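You operate a simulated robot arm through the tools that you are given. There is no shell and no other tool. Be economical: measure what you need, move in short steps, check, and stop when the job is done.

You run a simulated robot arm. Do the job below in one go: nothing can be reset, and whatever is moved stays where it is left.

## Task
Pound the peanuts fine and scoop them into the green bowl.
Fine: pestle and small ladle go back in their pots.

Only the result counts: the job must be done as asked and must still hold three seconds after the hand-in. Knocking over, shifting, dropping, spilling or breaking anything else fails it.

## Robot
A 7-joint arm with a two-finger parallel gripper, fixed in place. Base frame: the origin is at the foot of the arm, x ahead of it, y to its left, z up; the work surface is at about z = 0. Readings come in m, rad, newtons and seconds.
With the tool pointing down near the work surface it reaches from about 0.22 to 0.58 m from the base axis. Its first joint turns from -1.152 to 1.152 rad. Payload 2.5 kg.
The TCP is the grasp point between the finger pads, 0.023 m short of the fingertips. In the tool frame z runs along the fingers and y along their closing line. Largest opening 0.094 m; finger width 0.038, thickness 0.01; the body of the gripper, 0.054 by 0.096 m, starts 0.039 m behind the TCP.
Orientation is that of the tool frame in the base frame, as a unit quaternion [x, y, z, w]. With the fingers straight down and closing along the base's y, the tool's x points along the base's -x, its y along +y and its z along -z.

## Interface
- The arm moves only by the tool arm_command. Its argument "targets" is a list of rows, each a list of 7 numbers: the gripper command, from -1 (shut) to 1 (fully open), values between in proportion, then the shift along the tool's x, y, z in m, then the turn, a rotation vector about the tool's x, y, z in rad. In form: [[grip, tx, ty, tz, wx, wy, wz], ...]. A call has 1 to 10 rows; each row shifts and turns the commanded pose from where the row before left it, along the tool's axes as they then stand. Rows are played at 5 a second. More than 0.05 m and 0.15 rad between two rows, or a gripper value outside its range, and nothing of the call is played. Where a pose cannot be reached the arm comes as near as it can. A force on the tool above 40 N (or 10 N above the force at the start of the call, whichever is more), or a blocked arm, ends the call early, and 0.2 s more pass. The fingers move at their own pace (about 0.108 m/s each) and stop on an object; they squeeze with about 21 N. The grip force told is the motor's: it shows also when the fingers shut on nothing. Time passes only in rows, and 0.2 s behind the last, so rows that do not move let the fingers close. The reply holds the time, the measured pose of the TCP, the force on the tool along the base axes, the opening and the grip force, in the units named above and with some noise.
- Cameras (640 x 400 px; columns grow to the right, rows downward): "scene" is fixed at [0.1028, -0.3972, 0.5468]; the picture's right is [0.92, -0.39, 0.00], its down [-0.21, -0.50, -0.84] and it looks along [0.32, 0.78, -0.54] (base axes); focal length 341 px, centre (320, 200). "wrist" rides on the gripper at [0.086, 0.016, -0.075] in the tool frame; the picture's right is [-0.18, 0.98, 0.00], its down [-0.58, -0.11, -0.81] and it looks along [-0.79, -0.15, 0.59] (tool axes); focal length 243 px, centre (320, 200). There is no depth. A picture from a camera that has moved, and an enlarged one, comes with that camera's place and axes in the base frame and with its lens.
- camera(camera): a new picture of that camera. No time passes.
- inspect(camera, box): a new picture of the part [left, top, right, bottom] of that camera's present view, enlarged. No time passes.
- job_done(): hands the job in; it is judged then, once.

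Work in short steps. Places have to be worked out from the pictures, the camera data and where the tool is seen: move nearer, look again, correct. Check each grasp and each placing, and mend what went wrong. You have 120 turns and 68 pictures in all, those below and enlarged ones among them. Open the gripper and draw the arm clear of the work before you hand the job in, unless the task says otherwise; then end with one line.

The tools are called after ">>>" as a command line: name --pt "numbers of a row" for each row, then --argument value for the rest, lists and objects as JSON in quotes. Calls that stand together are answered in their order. arm_command: Moves the arm, as the interface text tells. Its arguments: {"type":"object","properties":{"targets":{"type":"array","items":{"type":"array","items":{"type":"number"}}}},"required":["targets"]} The other tools are called the same way: camera (camera) takes a picture; inspect (camera, box) takes an enlarged picture of a part of a camera's view; job_done () hands the job in.

At the start:

```text
time: 0.0
ee_pos: [0.4009, 0.0922, 0.3137]
ee_rot: [-0.001, 1.0, 0.0, 0.0]
contact_force: [-0.4, -0.7, -0.4]
grip_width: 0.0941
grasp_force: 0.0
```

scene: 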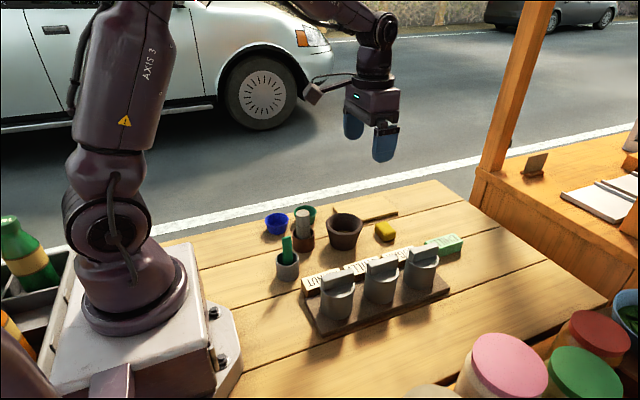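
wrist: 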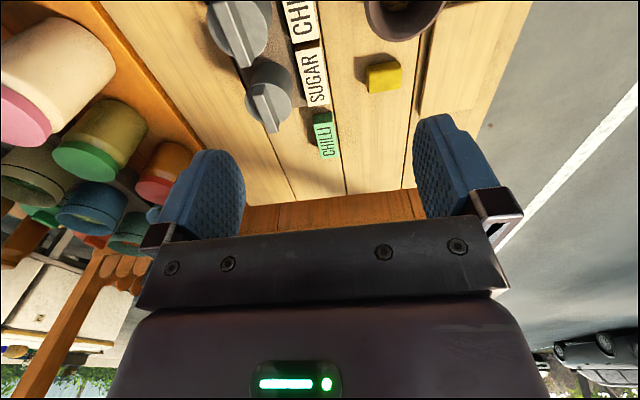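

I'll enlarge the work area to identify the objects.

>>> inspect --camera "scene" --box '[250, 180, 410, 280]'

>>> inspect --camera "scene" --box '[290, 220, 482, 340]'

```text
4.00 times, centred on (330, 230) of scene
camera zoom: at [0.1028, -0.3972, 0.5468], right [0.92, -0.39, 0.0], down [-0.21, -0.5, -0.84], along [0.32, 0.78, -0.54], focal length 1366 px, centre (280, 80)
```

zoom: 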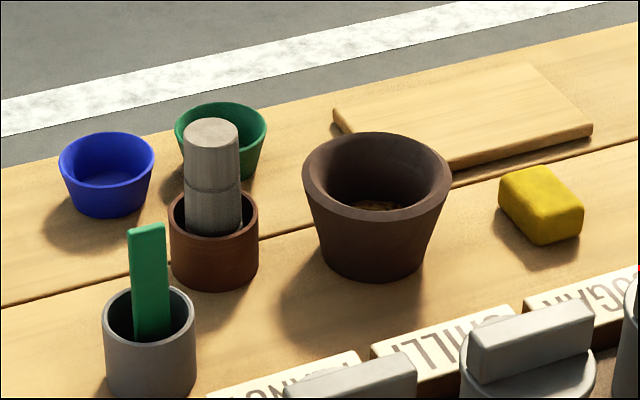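

```text
3.33 times, centred on (386, 280) of scene
camera zoom: at [0.1028, -0.3972, 0.5468], right [0.92, -0.39, 0.0], down [-0.21, -0.5, -0.84], along [0.32, 0.78, -0.54], focal length 1138 px, centre (100, -67)
```

zoom: 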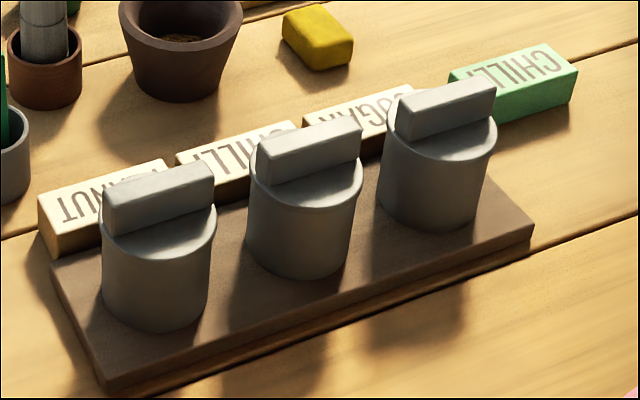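

The mortar (about 0.40, 0.18) already holds something brown. The pestle pot is near (0.31, 0.21), the ladle pot near (0.245, 0.14) and the green bowl near (0.35, 0.30). I'll shift the arm so the wrist camera can see into them.

>>> arm_command --pt "1 0.03 0.04 0 0 0 0" --pt "1 0.03 0.04 0 0 0 0" --pt "1 0.03 0.02 0 0 0 0" --pt "1 0 0 0 0 0 0"

>>> camera --camera "wrist"

```text
time: 1.0
ee_pos: [0.3097, 0.1922, 0.3135]
ee_rot: [0.0, 1.0, 0.0, 0.0]
contact_force: [-0.2, 0.0, -0.2]
grip_width: 0.094
grasp_force: 0.0
```

```text
63 pictures are left
camera wrist: at [0.2245, 0.2076, 0.3876], right [0.18, 0.98, 0.0], down [0.58, -0.11, 0.81], along [0.79, -0.15, -0.59], focal length 243 px, centre (320, 200)
```

wrist: 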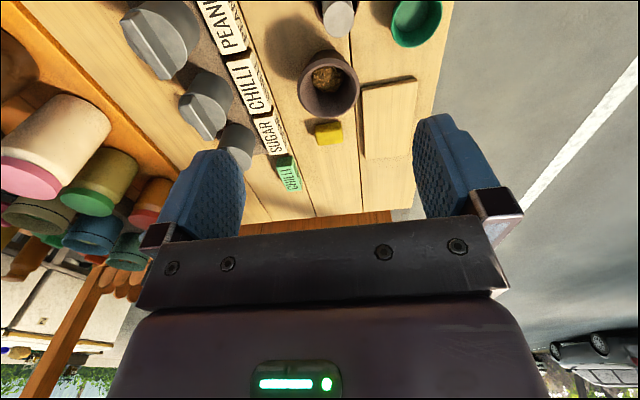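

>>> inspect --camera "wrist" --box '[280, 0, 440, 130]'

```text
3.08 times, centred on (360, 65) of wrist
camera zoom: at [0.2245, 0.2076, 0.3876], right [0.18, 0.98, 0.0], down [0.58, -0.11, 0.81], along [0.79, -0.15, -0.59], focal length 746 px, centre (197, 615)
```

zoom: 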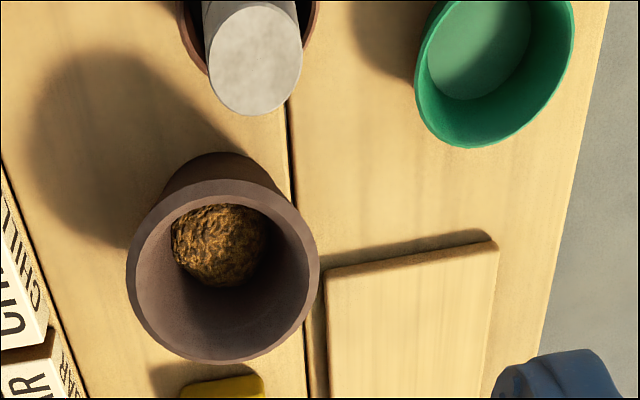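

The mortar holds a brown lump of peanuts, with its rim centre at about (0.402, 0.184). The pestle is upright at about (0.313, 0.210), top at z≈0.10. I'll move above the pestle, descend partway and check.

>>> arm_command --pt "1 -0.003 0.018 0.04 0 0 0" --pt "1 0 0 0.05 0 0 0" --pt "1 0 0 0.05 0 0 0" --pt "1 0 0 0.03 0 0 0" --pt "1 0 0 0 0 0 0"

>>> camera --camera "wrist"

>>> inspect --camera "scene" --box '[230, 150, 390, 280]'

```text
time: 2.2
ee_pos: [0.3135, 0.2096, 0.1441]
ee_rot: [0.0, 1.0, 0.0, 0.001]
contact_force: [-0.3, 0.6, 0.6]
grip_width: 0.094
grasp_force: 0.0
```

```text
61 pictures are left
camera wrist: at [0.2279, 0.2257, 0.2174], right [0.18, 0.98, 0.0], down [0.58, -0.11, 0.81], along [0.79, -0.15, -0.59], focal length 243 px, centre (320, 200)
```

wrist: 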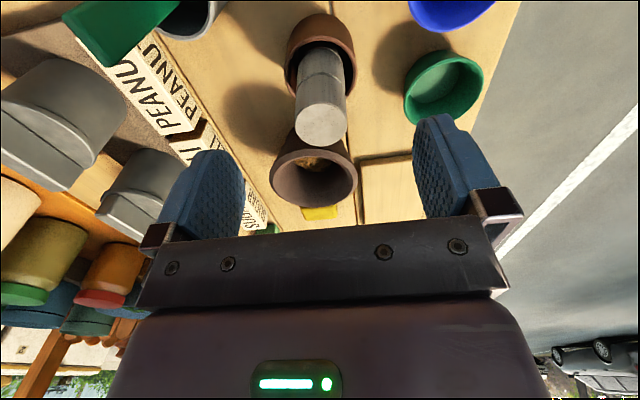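

```text
3.08 times, centred on (310, 215) of scene
camera zoom: at [0.1028, -0.3972, 0.5468], right [0.92, -0.39, 0.0], down [-0.21, -0.5, -0.84], along [0.32, 0.78, -0.54], focal length 1050 px, centre (351, 154)
```

zoom: 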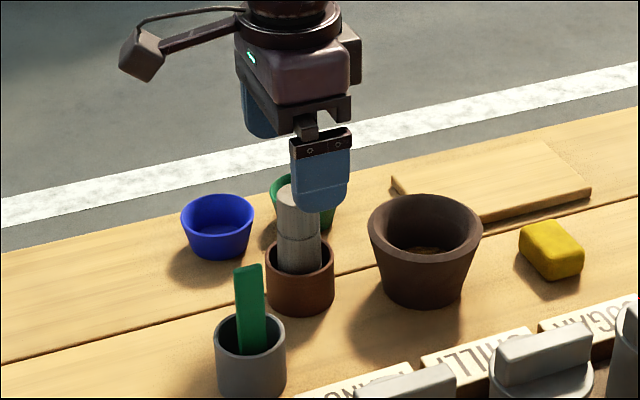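

The pestle sits centred between the fingers, within about 2 mm. I'll descend to z≈0.086 and close.

>>> arm_command --pt "1 0.002 0.001 0.03 0 0 0" --pt "1 0 0 0.028 0 0 0" --pt "1 0 0 0 0 0 0" --pt "-1 0 0 0 0 0 0" --pt "-1 0 0 0 0 0 0" --pt "-1 0 0 0 0 0 0"

```text
time: 3.6
ee_pos: [0.3115, 0.2118, 0.0864]
ee_rot: [0.0, 1.0, 0.0, 0.0]
contact_force: [0.4, -0.1, 0.2]
grip_width: 0.0317
grasp_force: 21.5
```

The fingers closed on a 0.032 m pestle. I'll lift it straight up and look.

>>> arm_command --pt "-1 0 0 -0.03 0 0 0" --pt "-1 0 0 -0.04 0 0 0" --pt "-1 0 0 -0.04 0 0 0" --pt "-1 0 0 -0.03 0 0 0" --pt "-1 0 0 0 0 0 0"

>>> inspect --camera "scene" --box '[230, 120, 390, 280]'

```text
time: 4.8
ee_pos: [0.3115, 0.2107, 0.2267]
ee_rot: [0.001, 1.0, 0.0, -0.001]
contact_force: [0.6, 0.6, -1.2]
grip_width: 0.0321
grasp_force: 21.1
```

```text
2.50 times, centred on (310, 200) of scene
camera zoom: at [0.1028, -0.3972, 0.5468], right [0.92, -0.39, 0.0], down [-0.21, -0.5, -0.84], along [0.32, 0.78, -0.54], focal length 853 px, centre (345, 200)
```

zoom: 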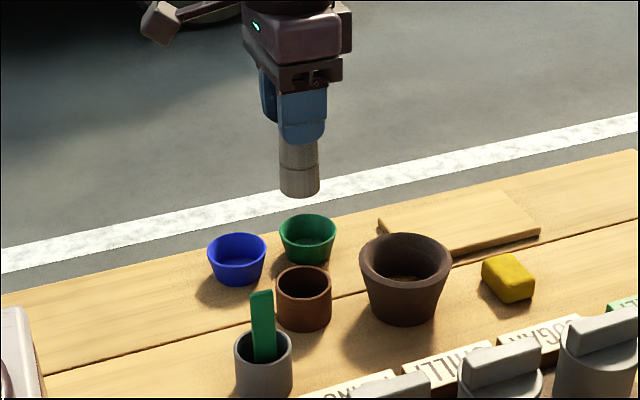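

The pestle is held upright with its bottom about 0.08 m below the TCP. I'll carry it over the mortar at (0.402, 0.184) and lower it to just above the rim.

>>> arm_command --pt "-1 -0.03 -0.009 0 0 0 0" --pt "-1 -0.03 -0.009 0 0 0 0" --pt "-1 -0.0305 -0.009 0 0 0 0" --pt "-1 0 0 0.04 0 0 0" --pt "-1 0 0 0.03 0 0 0" --pt "-1 0 0 0 0 0 0"

>>> inspect --camera "scene" --box '[270, 130, 430, 260]'

>>> camera --camera "wrist"

```text
time: 6.2
ee_pos: [0.4023, 0.1853, 0.1551]
ee_rot: [0.0, 1.0, 0.0, 0.0]
contact_force: [0.4, 0.7, -0.7]
grip_width: 0.0319
grasp_force: 21.2
```

```text
3.08 times, centred on (350, 195) of scene
camera zoom: at [0.1028, -0.3972, 0.5468], right [0.92, -0.39, 0.0], down [-0.21, -0.5, -0.84], along [0.32, 0.78, -0.54], focal length 1050 px, centre (228, 215)
```

zoom: 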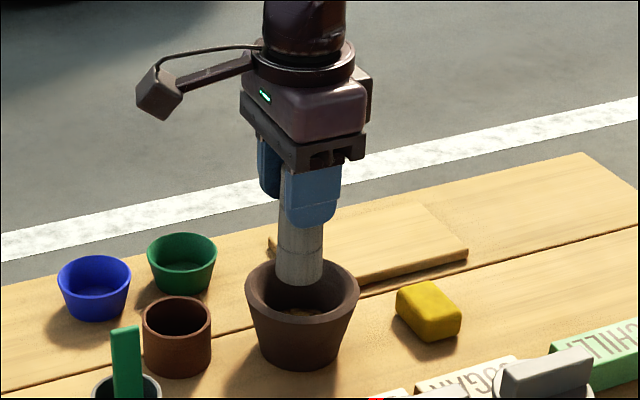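

```text
57 pictures are left
camera wrist: at [0.3174, 0.2005, 0.2291], right [0.18, 0.98, 0.0], down [0.58, -0.11, 0.81], along [0.79, -0.15, -0.59], focal length 243 px, centre (320, 200)
```

wrist: 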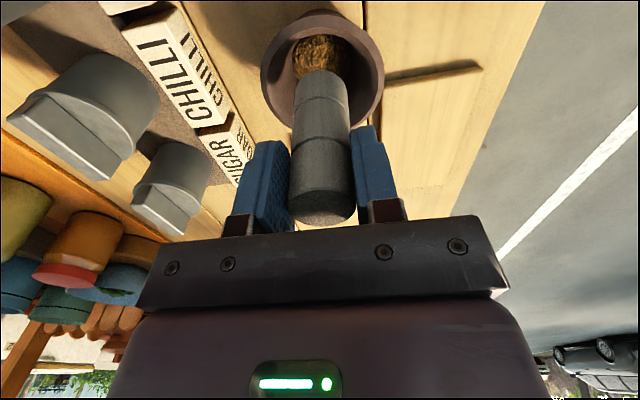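

The pestle tip is over the mouth, with its bottom at z≈0.074. I'll lower it slowly until it touches something.

>>> arm_command --pt "-1 -0.001 0 0.015 0 0 0" --pt "-1 0 0 0.01 0 0 0" --pt "-1 0 0 0.008 0 0 0" --pt "-1 0 0 0.005 0 0 0" --pt "-1 0 0 0 0 0 0"

```text
time: 7.4
ee_pos: [0.404, 0.1837, 0.1174]
ee_rot: [0.001, 1.0, 0.0, 0.0]
contact_force: [0.7, 0.1, -0.6]
grip_width: 0.0319
grasp_force: 21.6
```

Still no contact, with the pestle bottom at about z=0.037. I'll continue down slowly.

>>> arm_command --pt "-1 0 0 0.005 0 0 0" --pt "-1 0 0 0.005 0 0 0" --pt "-1 0 0 0.005 0 0 0" --pt "-1 0 0 0.003 0 0 0" --pt "-1 0 0 0 0 0 0"

```text
time: 8.6
ee_pos: [0.4031, 0.1847, 0.1002]
ee_rot: [0.001, 1.0, 0.0, -0.001]
contact_force: [-0.2, 0.4, -1.3]
grip_width: 0.0319
grasp_force: 21.0
```

>>> inspect --camera "wrist" --box '[220, 0, 440, 240]'

```text
1.67 times, centred on (330, 120) of wrist
camera zoom: at [0.3182, 0.2002, 0.1734], right [0.18, 0.98, 0.0], down [0.58, -0.11, 0.81], along [0.79, -0.15, -0.59], focal length 404 px, centre (303, 333)
```

zoom: 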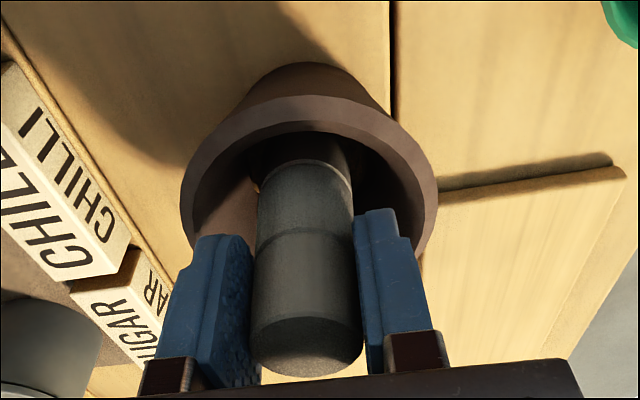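

The pestle is well inside with room to spare around it. I'll keep pressing down in small steps until force shows.

>>> arm_command --pt "-1 0 0 0.003 0 0 0" --pt "-1 0 0 0.003 0 0 0" --pt "-1 0 0 0.003 0 0 0" --pt "-1 0 0 0.002 0 0 0" --pt "-1 0 0 0 0 0 0"

```text
time: 9.8
ee_pos: [0.4046, 0.1852, 0.0895]
ee_rot: [0.0, 1.0, 0.001, 0.003]
contact_force: [3.1, -2.4, 20.2]
grip_width: 0.0322
grasp_force: 21.0
```

Contact at TCP z≈0.090 with 20 N. Now I'll pound with several up-down strokes back to that depth.

>>> arm_command --pt "-1 0 0 -0.03 0 0 0" --pt "-1 0 0 0.03 0 0 0" --pt "-1 0 0 -0.03 0 0 0" --pt "-1 0 0 0.03 0 0 0" --pt "-1 0 0 -0.03 0 0 0" --pt "-1 0 0 0.03 0 0 0" --pt "-1 0 0 -0.03 0 0 0" --pt "-1 0 0 0.03 0 0 0" --pt "-1 0 0 -0.03 0 0 0" --pt "-1 0 0 0 0 0 0"

>>> inspect --camera "wrist" --box '[220, 0, 440, 240]'

```text
time: 12.0
ee_pos: [0.4014, 0.1835, 0.1196]
ee_rot: [0.0, 1.0, 0.0, 0.0]
contact_force: [-0.2, -0.8, -1.3]
grip_width: 0.032
grasp_force: 21.0
```

```text
1.67 times, centred on (330, 120) of wrist
camera zoom: at [0.3177, 0.1999, 0.1936], right [0.18, 0.98, 0.0], down [0.58, -0.11, 0.81], along [0.79, -0.15, -0.59], focal length 404 px, centre (303, 333)
```

zoom: 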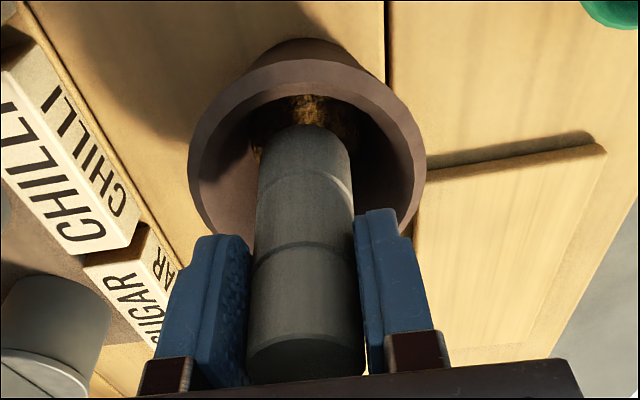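

Five strokes done. I'll raise the pestle clear and compare the peanuts with the first picture.

>>> arm_command --pt "-1 0 0 -0.04 0 0 0" --pt "-1 0 0 -0.04 0 0 0" --pt "-1 0.03 0 0 0 0 0" --pt "-1 0.02 0 0 0 0 0" --pt "-1 0 0 0 0 0 0"

>>> inspect --camera "wrist" --box '[250, 0, 410, 140]'

```text
time: 13.2
ee_pos: [0.3526, 0.186, 0.199]
ee_rot: [0.0, 1.0, 0.0, 0.0]
contact_force: [0.3, 1.1, 0.1]
grip_width: 0.0321
grasp_force: 21.2
```

```text
2.86 times, centred on (330, 70) of wrist
camera zoom: at [0.2679, 0.2005, 0.2727], right [0.18, 0.98, 0.0], down [0.58, -0.11, 0.81], along [0.79, -0.15, -0.59], focal length 693 px, centre (291, 571)
```

zoom: 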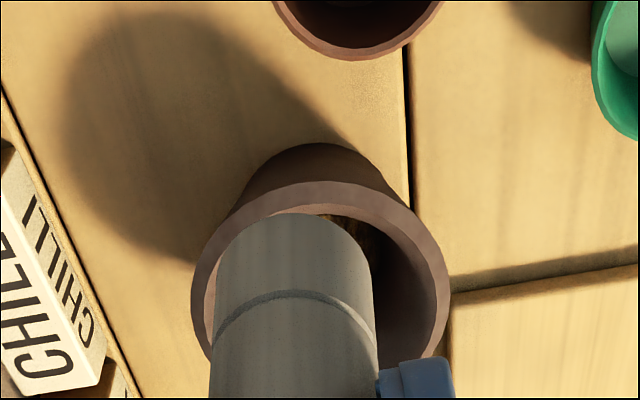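

The pestle blocks the view, so I'll move it sideways toward +y.

>>> arm_command --pt "-1 0 0.03 -0.03 0 0 0" --pt "-1 0 0.03 -0.02 0 0 0" --pt "-1 0 0 0 0 0 0"

>>> inspect --camera "wrist" --box '[210, 0, 370, 120]'

```text
time: 14.0
ee_pos: [0.3529, 0.2451, 0.2491]
ee_rot: [0.0, 1.0, 0.0, 0.0]
contact_force: [-0.3, 0.5, 0.4]
grip_width: 0.0322
grasp_force: 20.7
```

```text
3.33 times, centred on (290, 60) of wrist
camera zoom: at [0.2674, 0.2605, 0.3227], right [0.18, 0.98, 0.0], down [0.58, -0.11, 0.81], along [0.79, -0.15, -0.59], focal length 809 px, centre (420, 667)
```

zoom: 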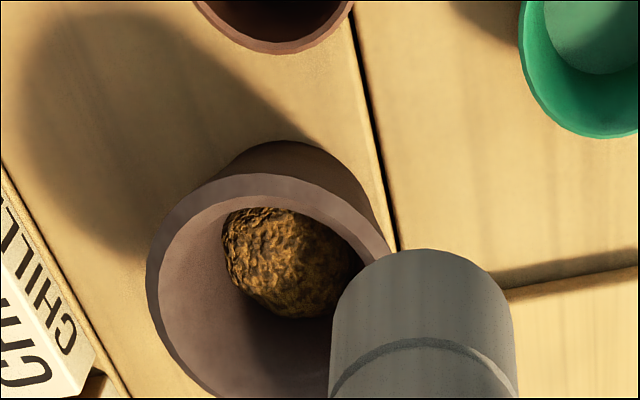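

The lump still looks coarse. I'll go back and pound harder, with a short dwell at the bottom of each stroke.

>>> arm_command --pt "-1 -0.025 -0.03 0 0 0 0" --pt "-1 -0.025 -0.03 0 0 0 0" --pt "-1 0 0 0.04 0 0 0" --pt "-1 0 0 0.04 0 0 0" --pt "-1 0 0 0.03 0 0 0" --pt "-1 0 0 0.02 0 0 0" --pt "-1 0 0 0.032 0 0 0" --pt "-1 0 0 0 0 0 0"

```text
time: 15.8
ee_pos: [0.4032, 0.1839, 0.0882]
ee_rot: [0.0, 1.0, 0.001, 0.002]
contact_force: [-4.6, -2.6, 20.7]
grip_width: 0.0324
grasp_force: 20.8
```

>>> arm_command --pt "-1 0 0 -0.03 0 0 0" --pt "-1 0 0 0.032 0 0 0" --pt "-1 0 0 0 0 0 0"

```text
time: 16.6
ee_pos: [0.4036, 0.1846, 0.0868]
ee_rot: [0.0, 1.0, 0.001, 0.001]
contact_force: [-3.4, -2.8, 19.8]
grip_width: 0.0324
grasp_force: 20.9
```

The force plateaus near 20 N because the pestle slips slightly in the grip. I'll use faster, longer strokes instead of deeper ones.

>>> arm_command --pt "-1 0 0 -0.045 0 0 0" --pt "-1 0 0 0.045 0 0 0" --pt "-1 0 0 -0.045 0 0 0" --pt "-1 0 0 0.045 0 0 0" --pt "-1 0 0 -0.045 0 0 0" --pt "-1 0 0 0.045 0 0 0" --pt "-1 0 0 -0.045 0 0 0" --pt "-1 0 0 0.045 0 0 0" --pt "-1 0 0 -0.045 0 0 0" --pt "-1 0 0 0.045 0 0 0"

>>> arm_command --pt "-1 0 0 -0.05 0 0 0" --pt "-1 0 0 -0.05 0 0 0" --pt "-1 0 0 -0.04 0 0 0" --pt "-1 0.025 0.03 -0.02 0 0 0" --pt "-1 0.025 0.03 0 0 0 0" --pt "-1 0 0 0 0 0 0"

>>> inspect --camera "wrist" --box '[210, 0, 370, 120]'

```text
time: 18.8
ee_pos: [0.4026, 0.1862, 0.0852]
ee_rot: [0.0, 1.0, 0.0, 0.001]
contact_force: [-5.0, -1.8, 14.0]
grip_width: 0.0325
grasp_force: 21.2
```

```text
time: 20.2
ee_pos: [0.3528, 0.2451, 0.2452]
ee_rot: [0.0, 1.0, 0.001, 0.0]
contact_force: [0.1, 0.2, -1.0]
grip_width: 0.0325
grasp_force: 20.7
```

```text
3.33 times, centred on (290, 60) of wrist
camera zoom: at [0.2678, 0.2606, 0.3191], right [0.18, 0.98, 0.0], down [0.58, -0.11, 0.81], along [0.79, -0.15, -0.59], focal length 809 px, centre (420, 667)
```

zoom: 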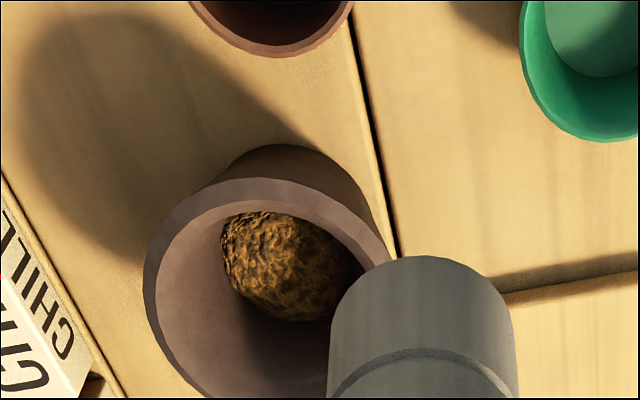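

I can't tell whether the texture changed, so I'll zoom in on the lump for a reference.

>>> inspect --camera "wrist" --box '[255, 45, 305, 85]'

>>> inspect --camera "scene" --box '[320, 205, 370, 255]'

```text
10.00 times, centred on (280, 65) of wrist
camera zoom: at [0.2678, 0.2606, 0.3191], right [0.18, 0.98, 0.0], down [0.58, -0.11, 0.81], along [0.79, -0.15, -0.59], focal length 2426 px, centre (720, 1550)
```

zoom: 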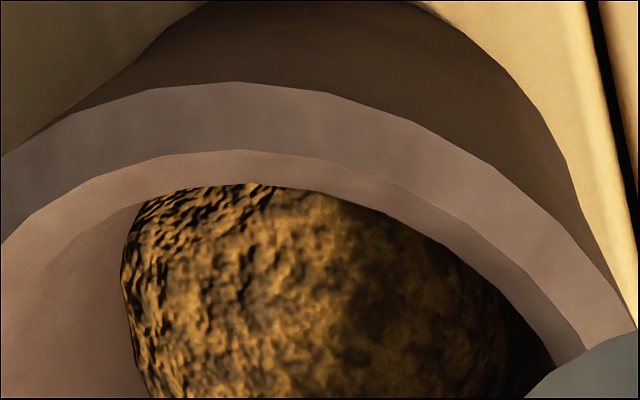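

```text
8.00 times, centred on (345, 230) of scene
camera zoom: at [0.1028, -0.3972, 0.5468], right [0.92, -0.39, 0.0], down [-0.21, -0.5, -0.84], along [0.32, 0.78, -0.54], focal length 2731 px, centre (120, -40)
```

zoom: 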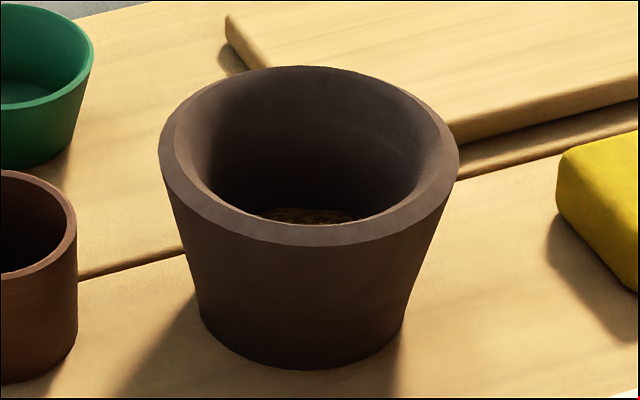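

I'll do two more batches of firm strokes, then compare at the same zoom.

>>> arm_command --pt "-1 -0.025 -0.03 0 0 0 0" --pt "-1 -0.025 -0.03 0.02 0 0 0" --pt "-1 0 0 0.05 0 0 0" --pt "-1 0 0 0.05 0 0 0" --pt "-1 0 0 0.04 0 0 0" --pt "-1 0 0 0 0 0 0" --pt "-1 0 0 -0.045 0 0 0" --pt "-1 0 0 0.046 0 0 0" --pt "-1 0 0 0 0 0 0"

>>> arm_command --pt "-1 0 0 -0.04 0 0 0" --pt "-1 0 0 0.041 0 0 0" --pt "-1 0 0 0 0 0 0" --pt "-1 0 0 -0.04 0 0 0" --pt "-1 0 0 0.0405 0 0 0" --pt "-1 0 0 0 0 0 0" --pt "-1 0 0 -0.04 0 0 0" --pt "-1 0 0 0.0405 0 0 0" --pt "-1 0 0 0 0 0 0"

>>> arm_command --pt "-1 0 0 -0.05 0 0 0" --pt "-1 0 0 -0.05 0 0 0" --pt "-1 0 0 -0.04 0 0 0" --pt "-1 0.025 0.03 -0.022 0 0 0" --pt "-1 0.025 0.03 0 0 0 0" --pt "-1 0 0 0 0 0 0"

>>> inspect --camera "wrist" --box '[255, 45, 305, 85]'

```text
time: 22.2
ee_pos: [0.4036, 0.1865, 0.0852]
ee_rot: [0.0, 1.0, 0.0, 0.001]
contact_force: [-4.5, -2.0, 13.5]
grip_width: 0.0327
grasp_force: 21.0
```

```text
time: 24.2
ee_pos: [0.4035, 0.1854, 0.0832]
ee_rot: [0.0, 1.0, -0.001, 0.0]
contact_force: [-13.5, -6.3, 35.1]
grip_width: 0.0326
grasp_force: 20.8
```

```text
time: 25.6
ee_pos: [0.3523, 0.2444, 0.2446]
ee_rot: [0.0, 1.0, 0.0, 0.0]
contact_force: [-0.2, 0.8, -0.8]
grip_width: 0.033
grasp_force: 21.2
```

```text
10.00 times, centred on (280, 65) of wrist
camera zoom: at [0.2671, 0.2604, 0.3184], right [0.18, 0.98, 0.0], down [0.58, -0.11, 0.81], along [0.79, -0.15, -0.59], focal length 2426 px, centre (720, 1550)
```

zoom: 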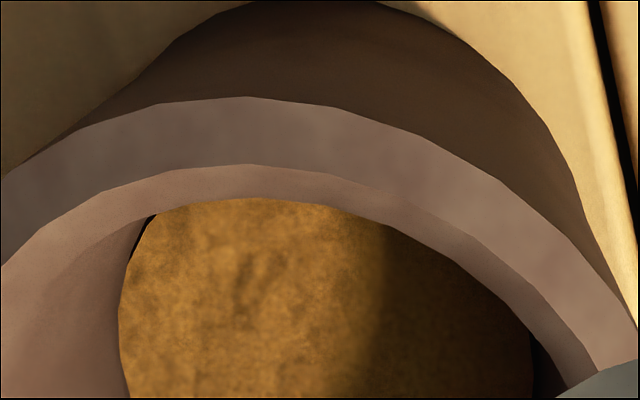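

The peanuts now look smooth and fine; the last strokes reached 35 N. Next I'll take the pestle back above its pot at (0.3115, 0.211).

>>> arm_command --pt "-1 0.02 -0.017 0 0 0 0" --pt "-1 0.021 -0.0165 0 0 0 0" --pt "-1 0 0 0.05 0 0 0" --pt "-1 0 0 0.044 0 0 0" --pt "-1 0 0 0 0 0 0" --pt "-1 0 0 0 0 0 0"

>>> inspect --camera "scene" --box '[230, 150, 390, 280]'

>>> inspect --camera "wrist" --box '[220, 0, 440, 240]'

```text
time: 27.0
ee_pos: [0.3123, 0.2124, 0.1513]
ee_rot: [0.0, 1.0, 0.0, 0.0]
contact_force: [-0.2, -0.2, -0.8]
grip_width: 0.0327
grasp_force: 20.9
```

```text
3.08 times, centred on (310, 215) of scene
camera zoom: at [0.1028, -0.3972, 0.5468], right [0.92, -0.39, 0.0], down [-0.21, -0.5, -0.84], along [0.32, 0.78, -0.54], focal length 1050 px, centre (351, 154)
```

zoom: 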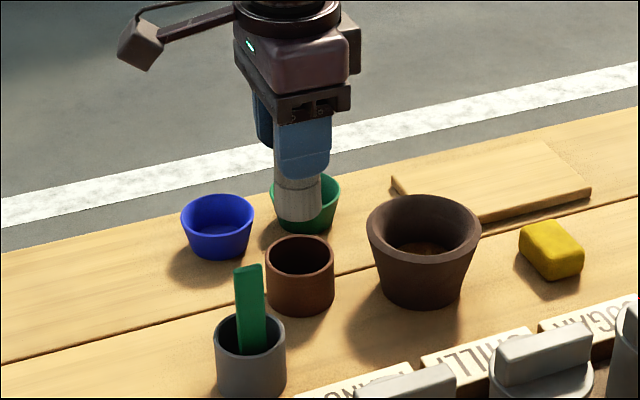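

```text
1.67 times, centred on (330, 120) of wrist
camera zoom: at [0.228, 0.2272, 0.2249], right [0.18, 0.98, 0.0], down [0.58, -0.11, 0.81], along [0.79, -0.15, -0.59], focal length 404 px, centre (303, 333)
```

zoom: 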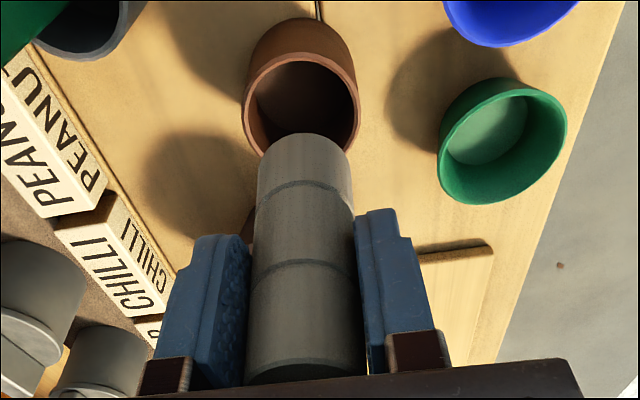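

The pestle lines up with the pot, its bottom at about z=0.083. I'll lower it into the pot until light contact.

>>> arm_command --pt "-1 0.001 0 0.03 0 0 0" --pt "-1 0 0 0.02 0 0 0" --pt "-1 0 0 0.012 0 0 0" --pt "-1 0 0 0.006 0 0 0" --pt "-1 0 0 0 0 0 0"

```text
time: 28.2
ee_pos: [0.3116, 0.2121, 0.0825]
ee_rot: [0.0, 1.0, 0.0, 0.0]
contact_force: [0.5, 0.4, -0.1]
grip_width: 0.0327
grasp_force: 20.9
```

>>> arm_command --pt "-1 0 0 0.002 0 0 0" --pt "-1 0 0 0.002 0 0 0" --pt "-1 0 0 0.001 0 0 0" --pt "-1 0 0 0 0 0 0"

```text
time: 29.2
ee_pos: [0.3103, 0.2102, 0.0772]
ee_rot: [0.001, 1.0, 0.001, 0.0]
contact_force: [-0.3, 0.8, -0.3]
grip_width: 0.0326
grasp_force: 20.9
```

No contact yet at 0.077, so I'll go on in 1–2 mm steps.

>>> arm_command --pt "-1 0 0 0.0015 0 0 0" --pt "-1 0 0 0.0015 0 0 0" --pt "-1 0 0 0 0 0 0"

>>> inspect --camera "scene" --box '[260, 180, 340, 260]'

```text
time: 30.0
ee_pos: [0.3107, 0.2105, 0.0738]
ee_rot: [0.0, 1.0, 0.0, -0.001]
contact_force: [0.0, 0.1, 0.6]
grip_width: 0.0328
grasp_force: 21.1
```

```text
5.00 times, centred on (300, 220) of scene
camera zoom: at [0.1028, -0.3972, 0.5468], right [0.92, -0.39, 0.0], down [-0.21, -0.5, -0.84], along [0.32, 0.78, -0.54], focal length 1707 px, centre (420, 100)
```

zoom: 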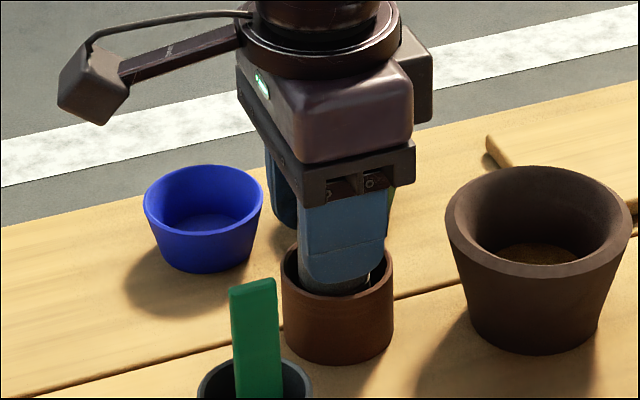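

>>> arm_command --pt "-1 0 0 0.0015 0 0 0" --pt "-1 0 0 0.0015 0 0 0" --pt "-1 0 0 0 0 0 0"

```text
time: 30.8
ee_pos: [0.3111, 0.2101, 0.0712]
ee_rot: [0.0, 1.0, 0.0, 0.0]
contact_force: [-5.8, -2.6, 19.6]
grip_width: 0.0327
grasp_force: 21.3
```

It is seated, with contact at 0.071. I'll back off 1 mm, open the fingers and rise.

>>> arm_command --pt "-1 0 0 -0.0015 0 0 0" --pt "0.2 0 0 0 0 0 0" --pt "0.2 0 0 0 0 0 0" --pt "0.2 0 0 -0.03 0 0 0" --pt "0.2 0 0 -0.04 0 0 0" --pt "0.2 0 0 -0.04 0 0 0" --pt "0.2 0 0 -0.03 0 0 0" --pt "0.2 0 0 0 0 0 0"

>>> inspect --camera "scene" --box '[240, 190, 370, 290]'

>>> camera --camera "wrist"

```text
time: 32.6
ee_pos: [0.3118, 0.2103, 0.2133]
ee_rot: [0.0, 1.0, 0.0, 0.0]
contact_force: [0.2, 0.2, -0.4]
grip_width: 0.0564
grasp_force: 0.1
```

```text
4.00 times, centred on (305, 240) of scene
camera zoom: at [0.1028, -0.3972, 0.5468], right [0.92, -0.39, 0.0], down [-0.21, -0.5, -0.84], along [0.32, 0.78, -0.54], focal length 1366 px, centre (380, 40)
```

zoom: 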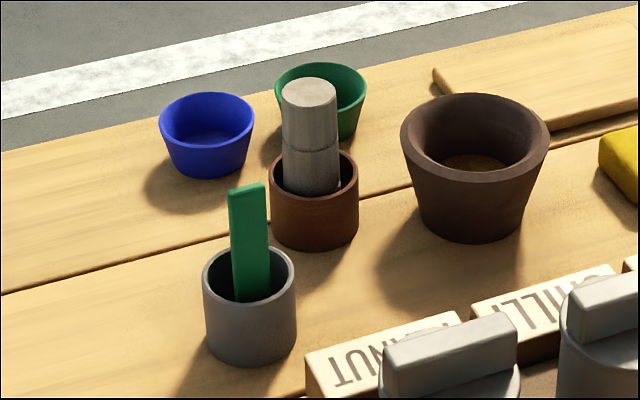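

```text
44 pictures are left
camera wrist: at [0.2261, 0.2263, 0.2866], right [0.18, 0.98, 0.0], down [0.58, -0.11, 0.81], along [0.79, -0.15, -0.59], focal length 243 px, centre (320, 200)
```

wrist: 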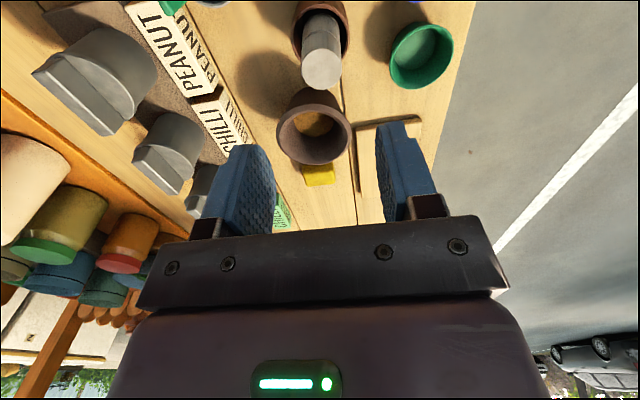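

The pestle is back in its pot, standing upright. Now I'll position the wrist camera to look at the ladle in its gray pot.

>>> arm_command --pt "1 0.02 -0.02 -0.02 0 0 0" --pt "1 0.03 -0.02 -0.02 0 0 0" --pt "1 0.03 -0.025 0 0 0 0" --pt "1 0 0 0 0 0 0"

>>> inspect --camera "wrist" --box '[220, 0, 420, 130]'

>>> inspect --camera "scene" --box '[260, 220, 320, 290]'

```text
time: 33.6
ee_pos: [0.2297, 0.1434, 0.2512]
ee_rot: [0.0, 1.0, 0.0, 0.0]
contact_force: [0.8, -0.1, -0.1]
grip_width: 0.0941
grasp_force: 0.1
```

```text
3.08 times, centred on (320, 65) of wrist
camera zoom: at [0.1456, 0.1605, 0.3257], right [0.18, 0.98, 0.0], down [0.58, -0.11, 0.81], along [0.79, -0.15, -0.59], focal length 746 px, centre (320, 615)
```

zoom: 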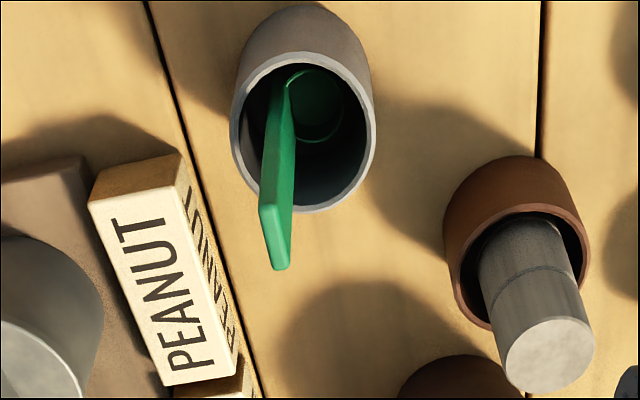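

```text
5.71 times, centred on (290, 255) of scene
camera zoom: at [0.1027, -0.3972, 0.5468], right [0.92, -0.39, 0.0], down [-0.21, -0.5, -0.84], along [0.32, 0.78, -0.54], focal length 1951 px, centre (491, -114)
```

zoom: 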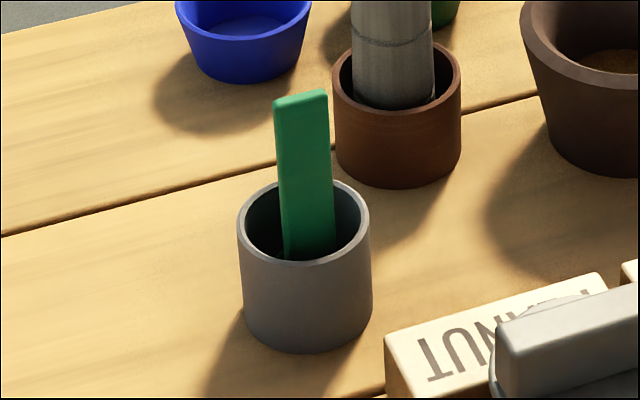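

The ladle stands upright. Its flat handle is at about (0.247, 0.127), top at z≈0.115, thin along y, and its cup is at the bottom on the +y side. I'll move above the handle and check alignment before grasping.

>>> arm_command --pt "0.2 -0.017 -0.0165 0 0 0 0" --pt "0.2 0 0 0.04 0 0 0" --pt "0.2 0 0 0.05 0 0 0" --pt "0.2 0 0 0 0 0 0"

>>> inspect --camera "wrist" --box '[200, 0, 440, 240]'

>>> inspect --camera "scene" --box '[230, 180, 340, 290]'

```text
time: 34.6
ee_pos: [0.2489, 0.1282, 0.1612]
ee_rot: [0.0, 1.0, 0.001, 0.001]
contact_force: [0.4, 0.1, -0.5]
grip_width: 0.0564
grasp_force: 0.0
```

```text
1.67 times, centred on (320, 120) of wrist
camera zoom: at [0.1636, 0.1445, 0.2359], right [0.18, 0.98, 0.0], down [0.58, -0.11, 0.81], along [0.79, -0.15, -0.59], focal length 404 px, centre (320, 333)
```

zoom: 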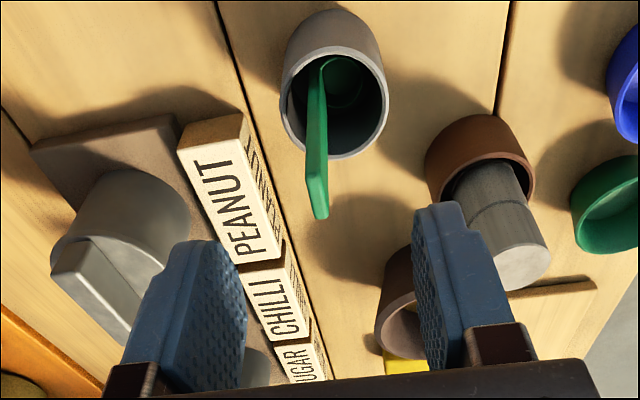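

```text
3.64 times, centred on (285, 235) of scene
camera zoom: at [0.1028, -0.3972, 0.5468], right [0.92, -0.39, 0.0], down [-0.21, -0.5, -0.84], along [0.32, 0.78, -0.54], focal length 1241 px, centre (447, 73)
```

zoom: 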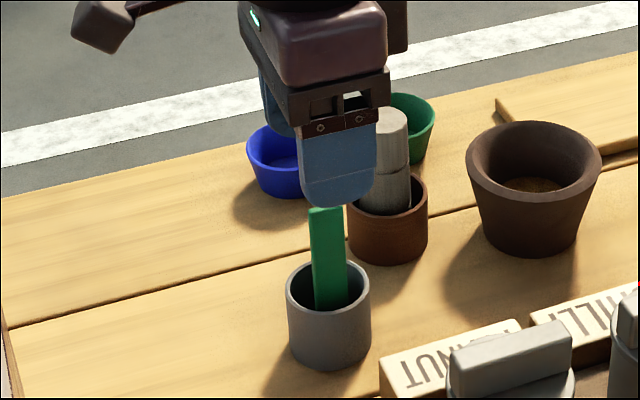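

Aligned within about 2 mm. I'll descend to z≈0.092 and close on the handle.

>>> arm_command --pt "0.2 0.002 0 0.03 0 0 0" --pt "0.2 0 0 0.03 0 0 0" --pt "0.2 0 0 0.009 0 0 0" --pt "0.2 0 0 0 0 0 0" --pt "-1 0 0 0 0 0 0" --pt "-1 0 0 0 0 0 0" --pt "-1 0 0 0 0 0 0"

>>> inspect --camera "scene" --box '[230, 190, 330, 290]'

```text
time: 36.2
ee_pos: [0.2464, 0.1302, 0.0929]
ee_rot: [0.0, 1.0, -0.001, 0.001]
contact_force: [0.2, 0.4, -0.4]
grip_width: 0.0052
grasp_force: 21.0
```

```text
4.00 times, centred on (280, 240) of scene
camera zoom: at [0.1028, -0.3972, 0.5468], right [0.92, -0.39, 0.0], down [-0.21, -0.5, -0.84], along [0.32, 0.78, -0.54], focal length 1366 px, centre (480, 40)
```

zoom: 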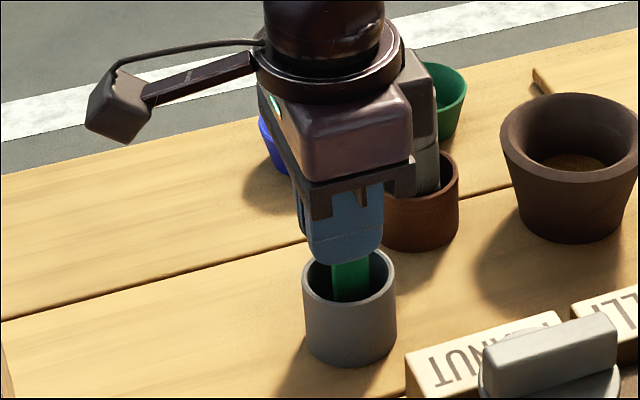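

The handle is gripped (5 mm thick). I'll lift straight up and look.

>>> arm_command --pt "-1 0 0 -0.02 0 0 0" --pt "-1 0 0 -0.03 0 0 0" --pt "-1 0 0 -0.04 0 0 0" --pt "-1 0 0 -0.04 0 0 0" --pt "-1 0 0 0 0 0 0"

>>> inspect --camera "scene" --box '[230, 150, 350, 270]'

>>> inspect --camera "wrist" --box '[240, 0, 400, 160]'

```text
time: 37.4
ee_pos: [0.2441, 0.1269, 0.2242]
ee_rot: [0.0, 1.0, 0.0, -0.001]
contact_force: [-0.9, -0.3, 0.1]
grip_width: 0.0052
grasp_force: 20.8
```

```text
3.33 times, centred on (290, 210) of scene
camera zoom: at [0.1028, -0.3972, 0.5468], right [0.92, -0.39, 0.0], down [-0.21, -0.5, -0.84], along [0.32, 0.78, -0.54], focal length 1138 px, centre (420, 167)
```

zoom: 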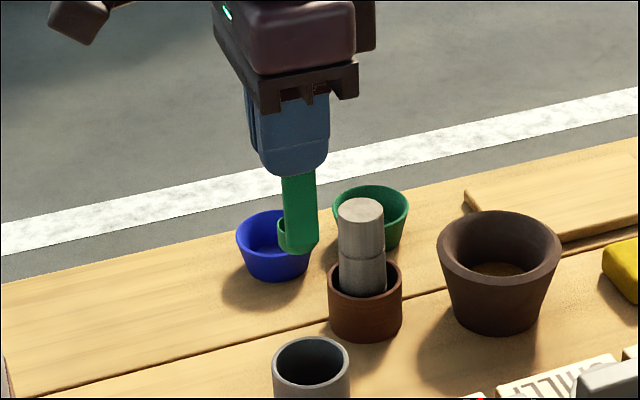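

```text
2.50 times, centred on (320, 80) of wrist
camera zoom: at [0.1603, 0.1445, 0.2982], right [0.18, 0.98, 0.0], down [0.58, -0.11, 0.81], along [0.79, -0.15, -0.59], focal length 606 px, centre (320, 500)
```

zoom: 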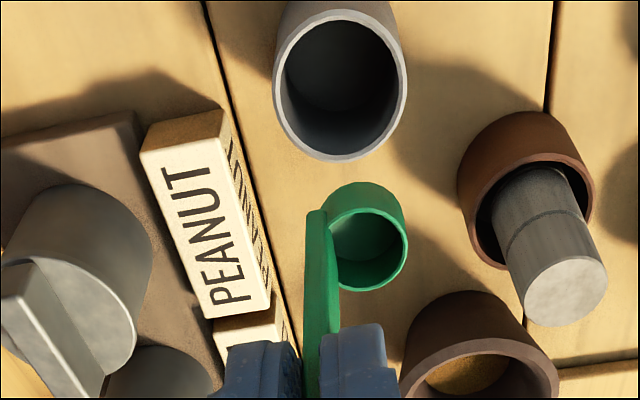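

The ladle is held firmly. Its cup rim is about 0.067 m below the TCP, its bottom 0.086 m below, and its centre about 0.013 m to +y. I'll carry it over the mortar.

>>> arm_command --pt "-1 -0.04 0.011 0 0 0 0" --pt "-1 -0.04 0.011 0 0 0 0" --pt "-1 -0.04 0.011 0 0 0 0" --pt "-1 -0.038 0.0115 0 0 0 0" --pt "-1 0 0 0.03 0 0 0" --pt "-1 0 0 0.03 0 0 0" --pt "-1 0 0 0 0 0 0"

>>> inspect --camera "scene" --box '[280, 150, 400, 260]'

>>> inspect --camera "wrist" --box '[240, 0, 400, 160]'

```text
time: 39.0
ee_pos: [0.403, 0.1726, 0.1623]
ee_rot: [0.0, 1.0, 0.0, 0.0]
contact_force: [0.3, -0.5, -0.1]
grip_width: 0.0054
grasp_force: 20.5
```

```text
3.64 times, centred on (340, 205) of scene
camera zoom: at [0.1028, -0.3972, 0.5468], right [0.92, -0.39, 0.0], down [-0.21, -0.5, -0.84], along [0.32, 0.78, -0.54], focal length 1241 px, centre (247, 182)
```

zoom: 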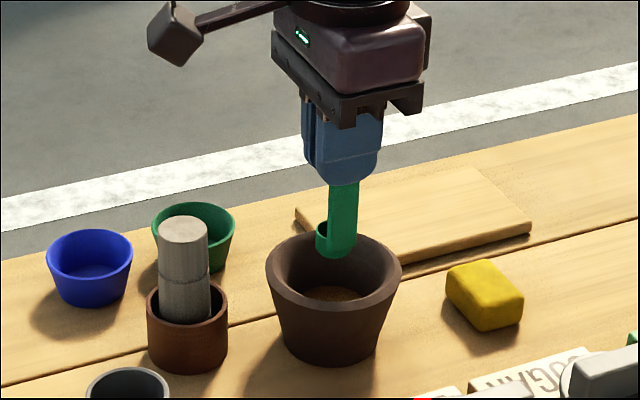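

```text
2.50 times, centred on (320, 80) of wrist
camera zoom: at [0.319, 0.1893, 0.2359], right [0.18, 0.98, 0.0], down [0.58, -0.11, 0.81], along [0.79, -0.15, -0.59], focal length 606 px, centre (320, 500)
```

zoom: 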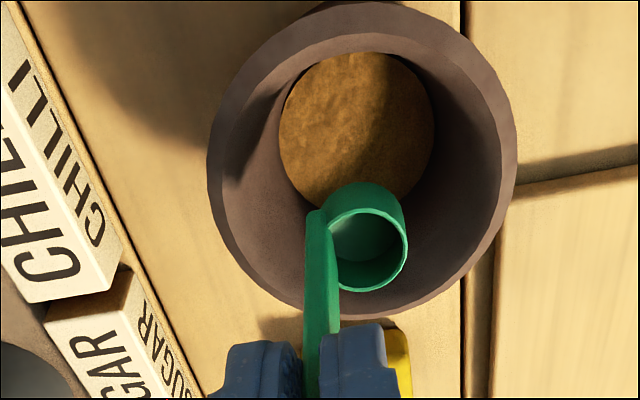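

The powder forms a flat disc about 5 cm across, centred near (0.405, 0.185), and the cup is right above it. I'll lower the cup into it, carefully at the end.

>>> arm_command --pt "-1 -0.001 -0.004 0.02 0 0 0" --pt "-1 0 0 0.02 0 0 0" --pt "-1 0 0 0.012 0 0 0" --pt "-1 0 0 0.004 0 0 0" --pt "-1 0 0 0.003 0 0 0" --pt "-1 0 0 0 0 0 0"

>>> inspect --camera "wrist" --box '[220, 0, 420, 160]'

```text
time: 40.4
ee_pos: [0.4046, 0.1696, 0.1045]
ee_rot: [0.0, 1.0, -0.001, 0.0]
contact_force: [0.2, 0.3, 0.0]
grip_width: 0.0054
grasp_force: 21.2
```

```text
2.50 times, centred on (320, 80) of wrist
camera zoom: at [0.3199, 0.1857, 0.1784], right [0.18, 0.98, 0.0], down [0.58, -0.11, 0.81], along [0.79, -0.15, -0.59], focal length 606 px, centre (320, 500)
```

zoom: 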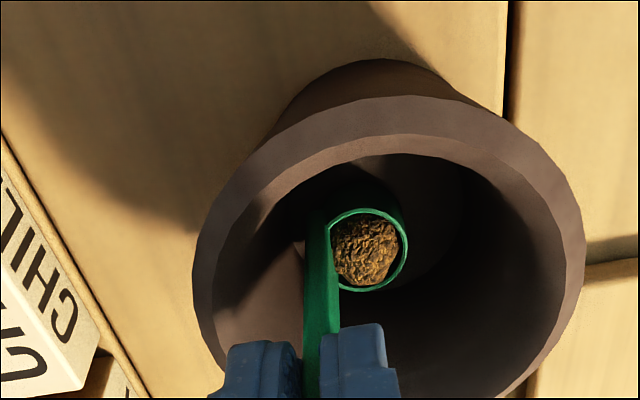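

The cup now appears filled. I'll lift it out and inspect both the cup and the mortar.

>>> arm_command --pt "-1 0 0 -0.02 0 0 0" --pt "-1 0 0.002 -0.03 0 0 0" --pt "-1 0 0.002 -0.03 0 0 0" --pt "-1 0 0 -0.03 0 0 0" --pt "-1 0 0 0 0 0 0"

>>> inspect --camera "wrist" --box '[270, 0, 390, 130]'

>>> inspect --camera "scene" --box '[290, 150, 390, 260]'

```text
time: 41.6
ee_pos: [0.4047, 0.1745, 0.2156]
ee_rot: [0.001, 1.0, -0.001, 0.0]
contact_force: [0.0, 0.5, 0.1]
grip_width: 0.0054
grasp_force: 21.0
```

```text
3.08 times, centred on (330, 65) of wrist
camera zoom: at [0.3196, 0.19, 0.2897], right [0.18, 0.98, 0.0], down [0.58, -0.11, 0.81], along [0.79, -0.15, -0.59], focal length 746 px, centre (289, 615)
```

zoom: 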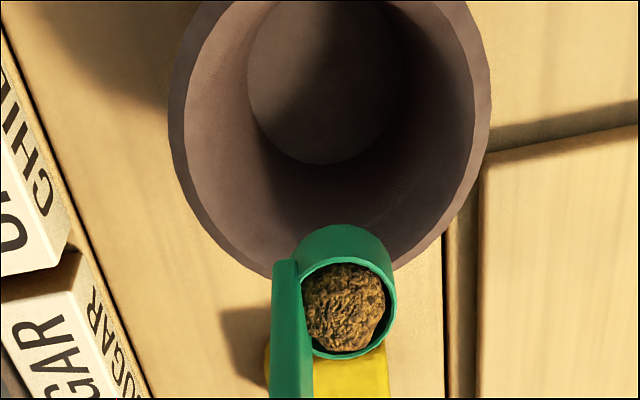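

```text
3.64 times, centred on (340, 205) of scene
camera zoom: at [0.1028, -0.3972, 0.5468], right [0.92, -0.39, 0.0], down [-0.21, -0.5, -0.84], along [0.32, 0.78, -0.54], focal length 1241 px, centre (247, 182)
```

zoom: 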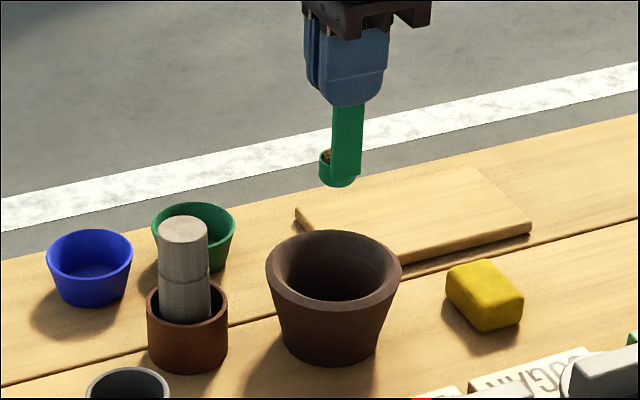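

All the peanuts are now in the cup and the mortar is empty. To pour toward the arm's own side I need the cup facing the base, so I'll yaw the hand in place first.

>>> arm_command --pt "-1 0 0 -0.01 0 0 -0.1" --pt "-1 0 0 -0.01 0 0 -0.14" --pt "-1 0 0 0 0 0 -0.14" --pt "-1 0 0 0 0 0 -0.14" --pt "-1 0 0 0 0 0 -0.14" --pt "-1 0 0 0 0 0 -0.14" --pt "-1 0 0 0 0 0 -0.14" --pt "-1 0 0 0 0 0 -0.14" --pt "-1 0 0 0 0 0 -0.1" --pt "-1 0 0 0 0 0 0"

>>> camera --camera "scene"

```text
time: 43.8
ee_pos: [0.4035, 0.1735, 0.2338]
ee_rot: [-0.557, 0.831, 0.001, -0.001]
contact_force: [0.8, 0.6, -0.2]
grip_width: 0.0054
grasp_force: 20.7
```

```text
31 pictures are left
```

scene: 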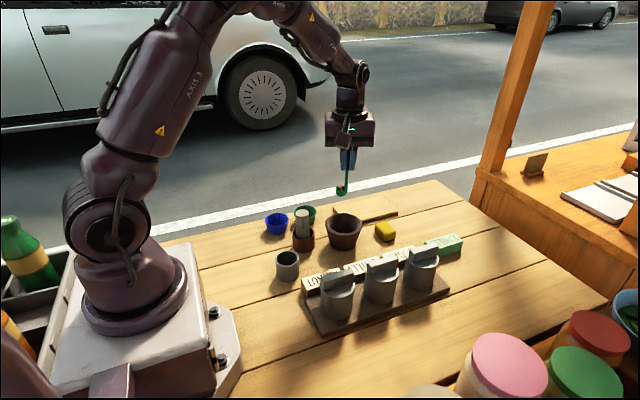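

The yaw is working: the cup now points at about 158° in the base frame, and I want about 221°. I'll continue another 1.1 rad.

>>> arm_command --pt "-1 0 0 0 0 0 -0.1" --pt "-1 0 0 0 0 0 -0.14" --pt "-1 0 0 0 0 0 -0.14" --pt "-1 0 0 0 0 0 -0.14" --pt "-1 0 0 0 0 0 -0.14" --pt "-1 0 0 0 0 0 -0.14" --pt "-1 0 0 0 0 0 -0.14" --pt "-1 0 0 0 0 0 -0.14" --pt "-1 0 0 0 0 0 -0.03" --pt "-1 0 0 0 0 0 0"

```text
time: 46.0
ee_pos: [0.4029, 0.174, 0.2337]
ee_rot: [0.911, -0.413, 0.0, -0.001]
contact_force: [0.2, 0.0, -0.3]
grip_width: 0.0055
grasp_force: 21.1
```

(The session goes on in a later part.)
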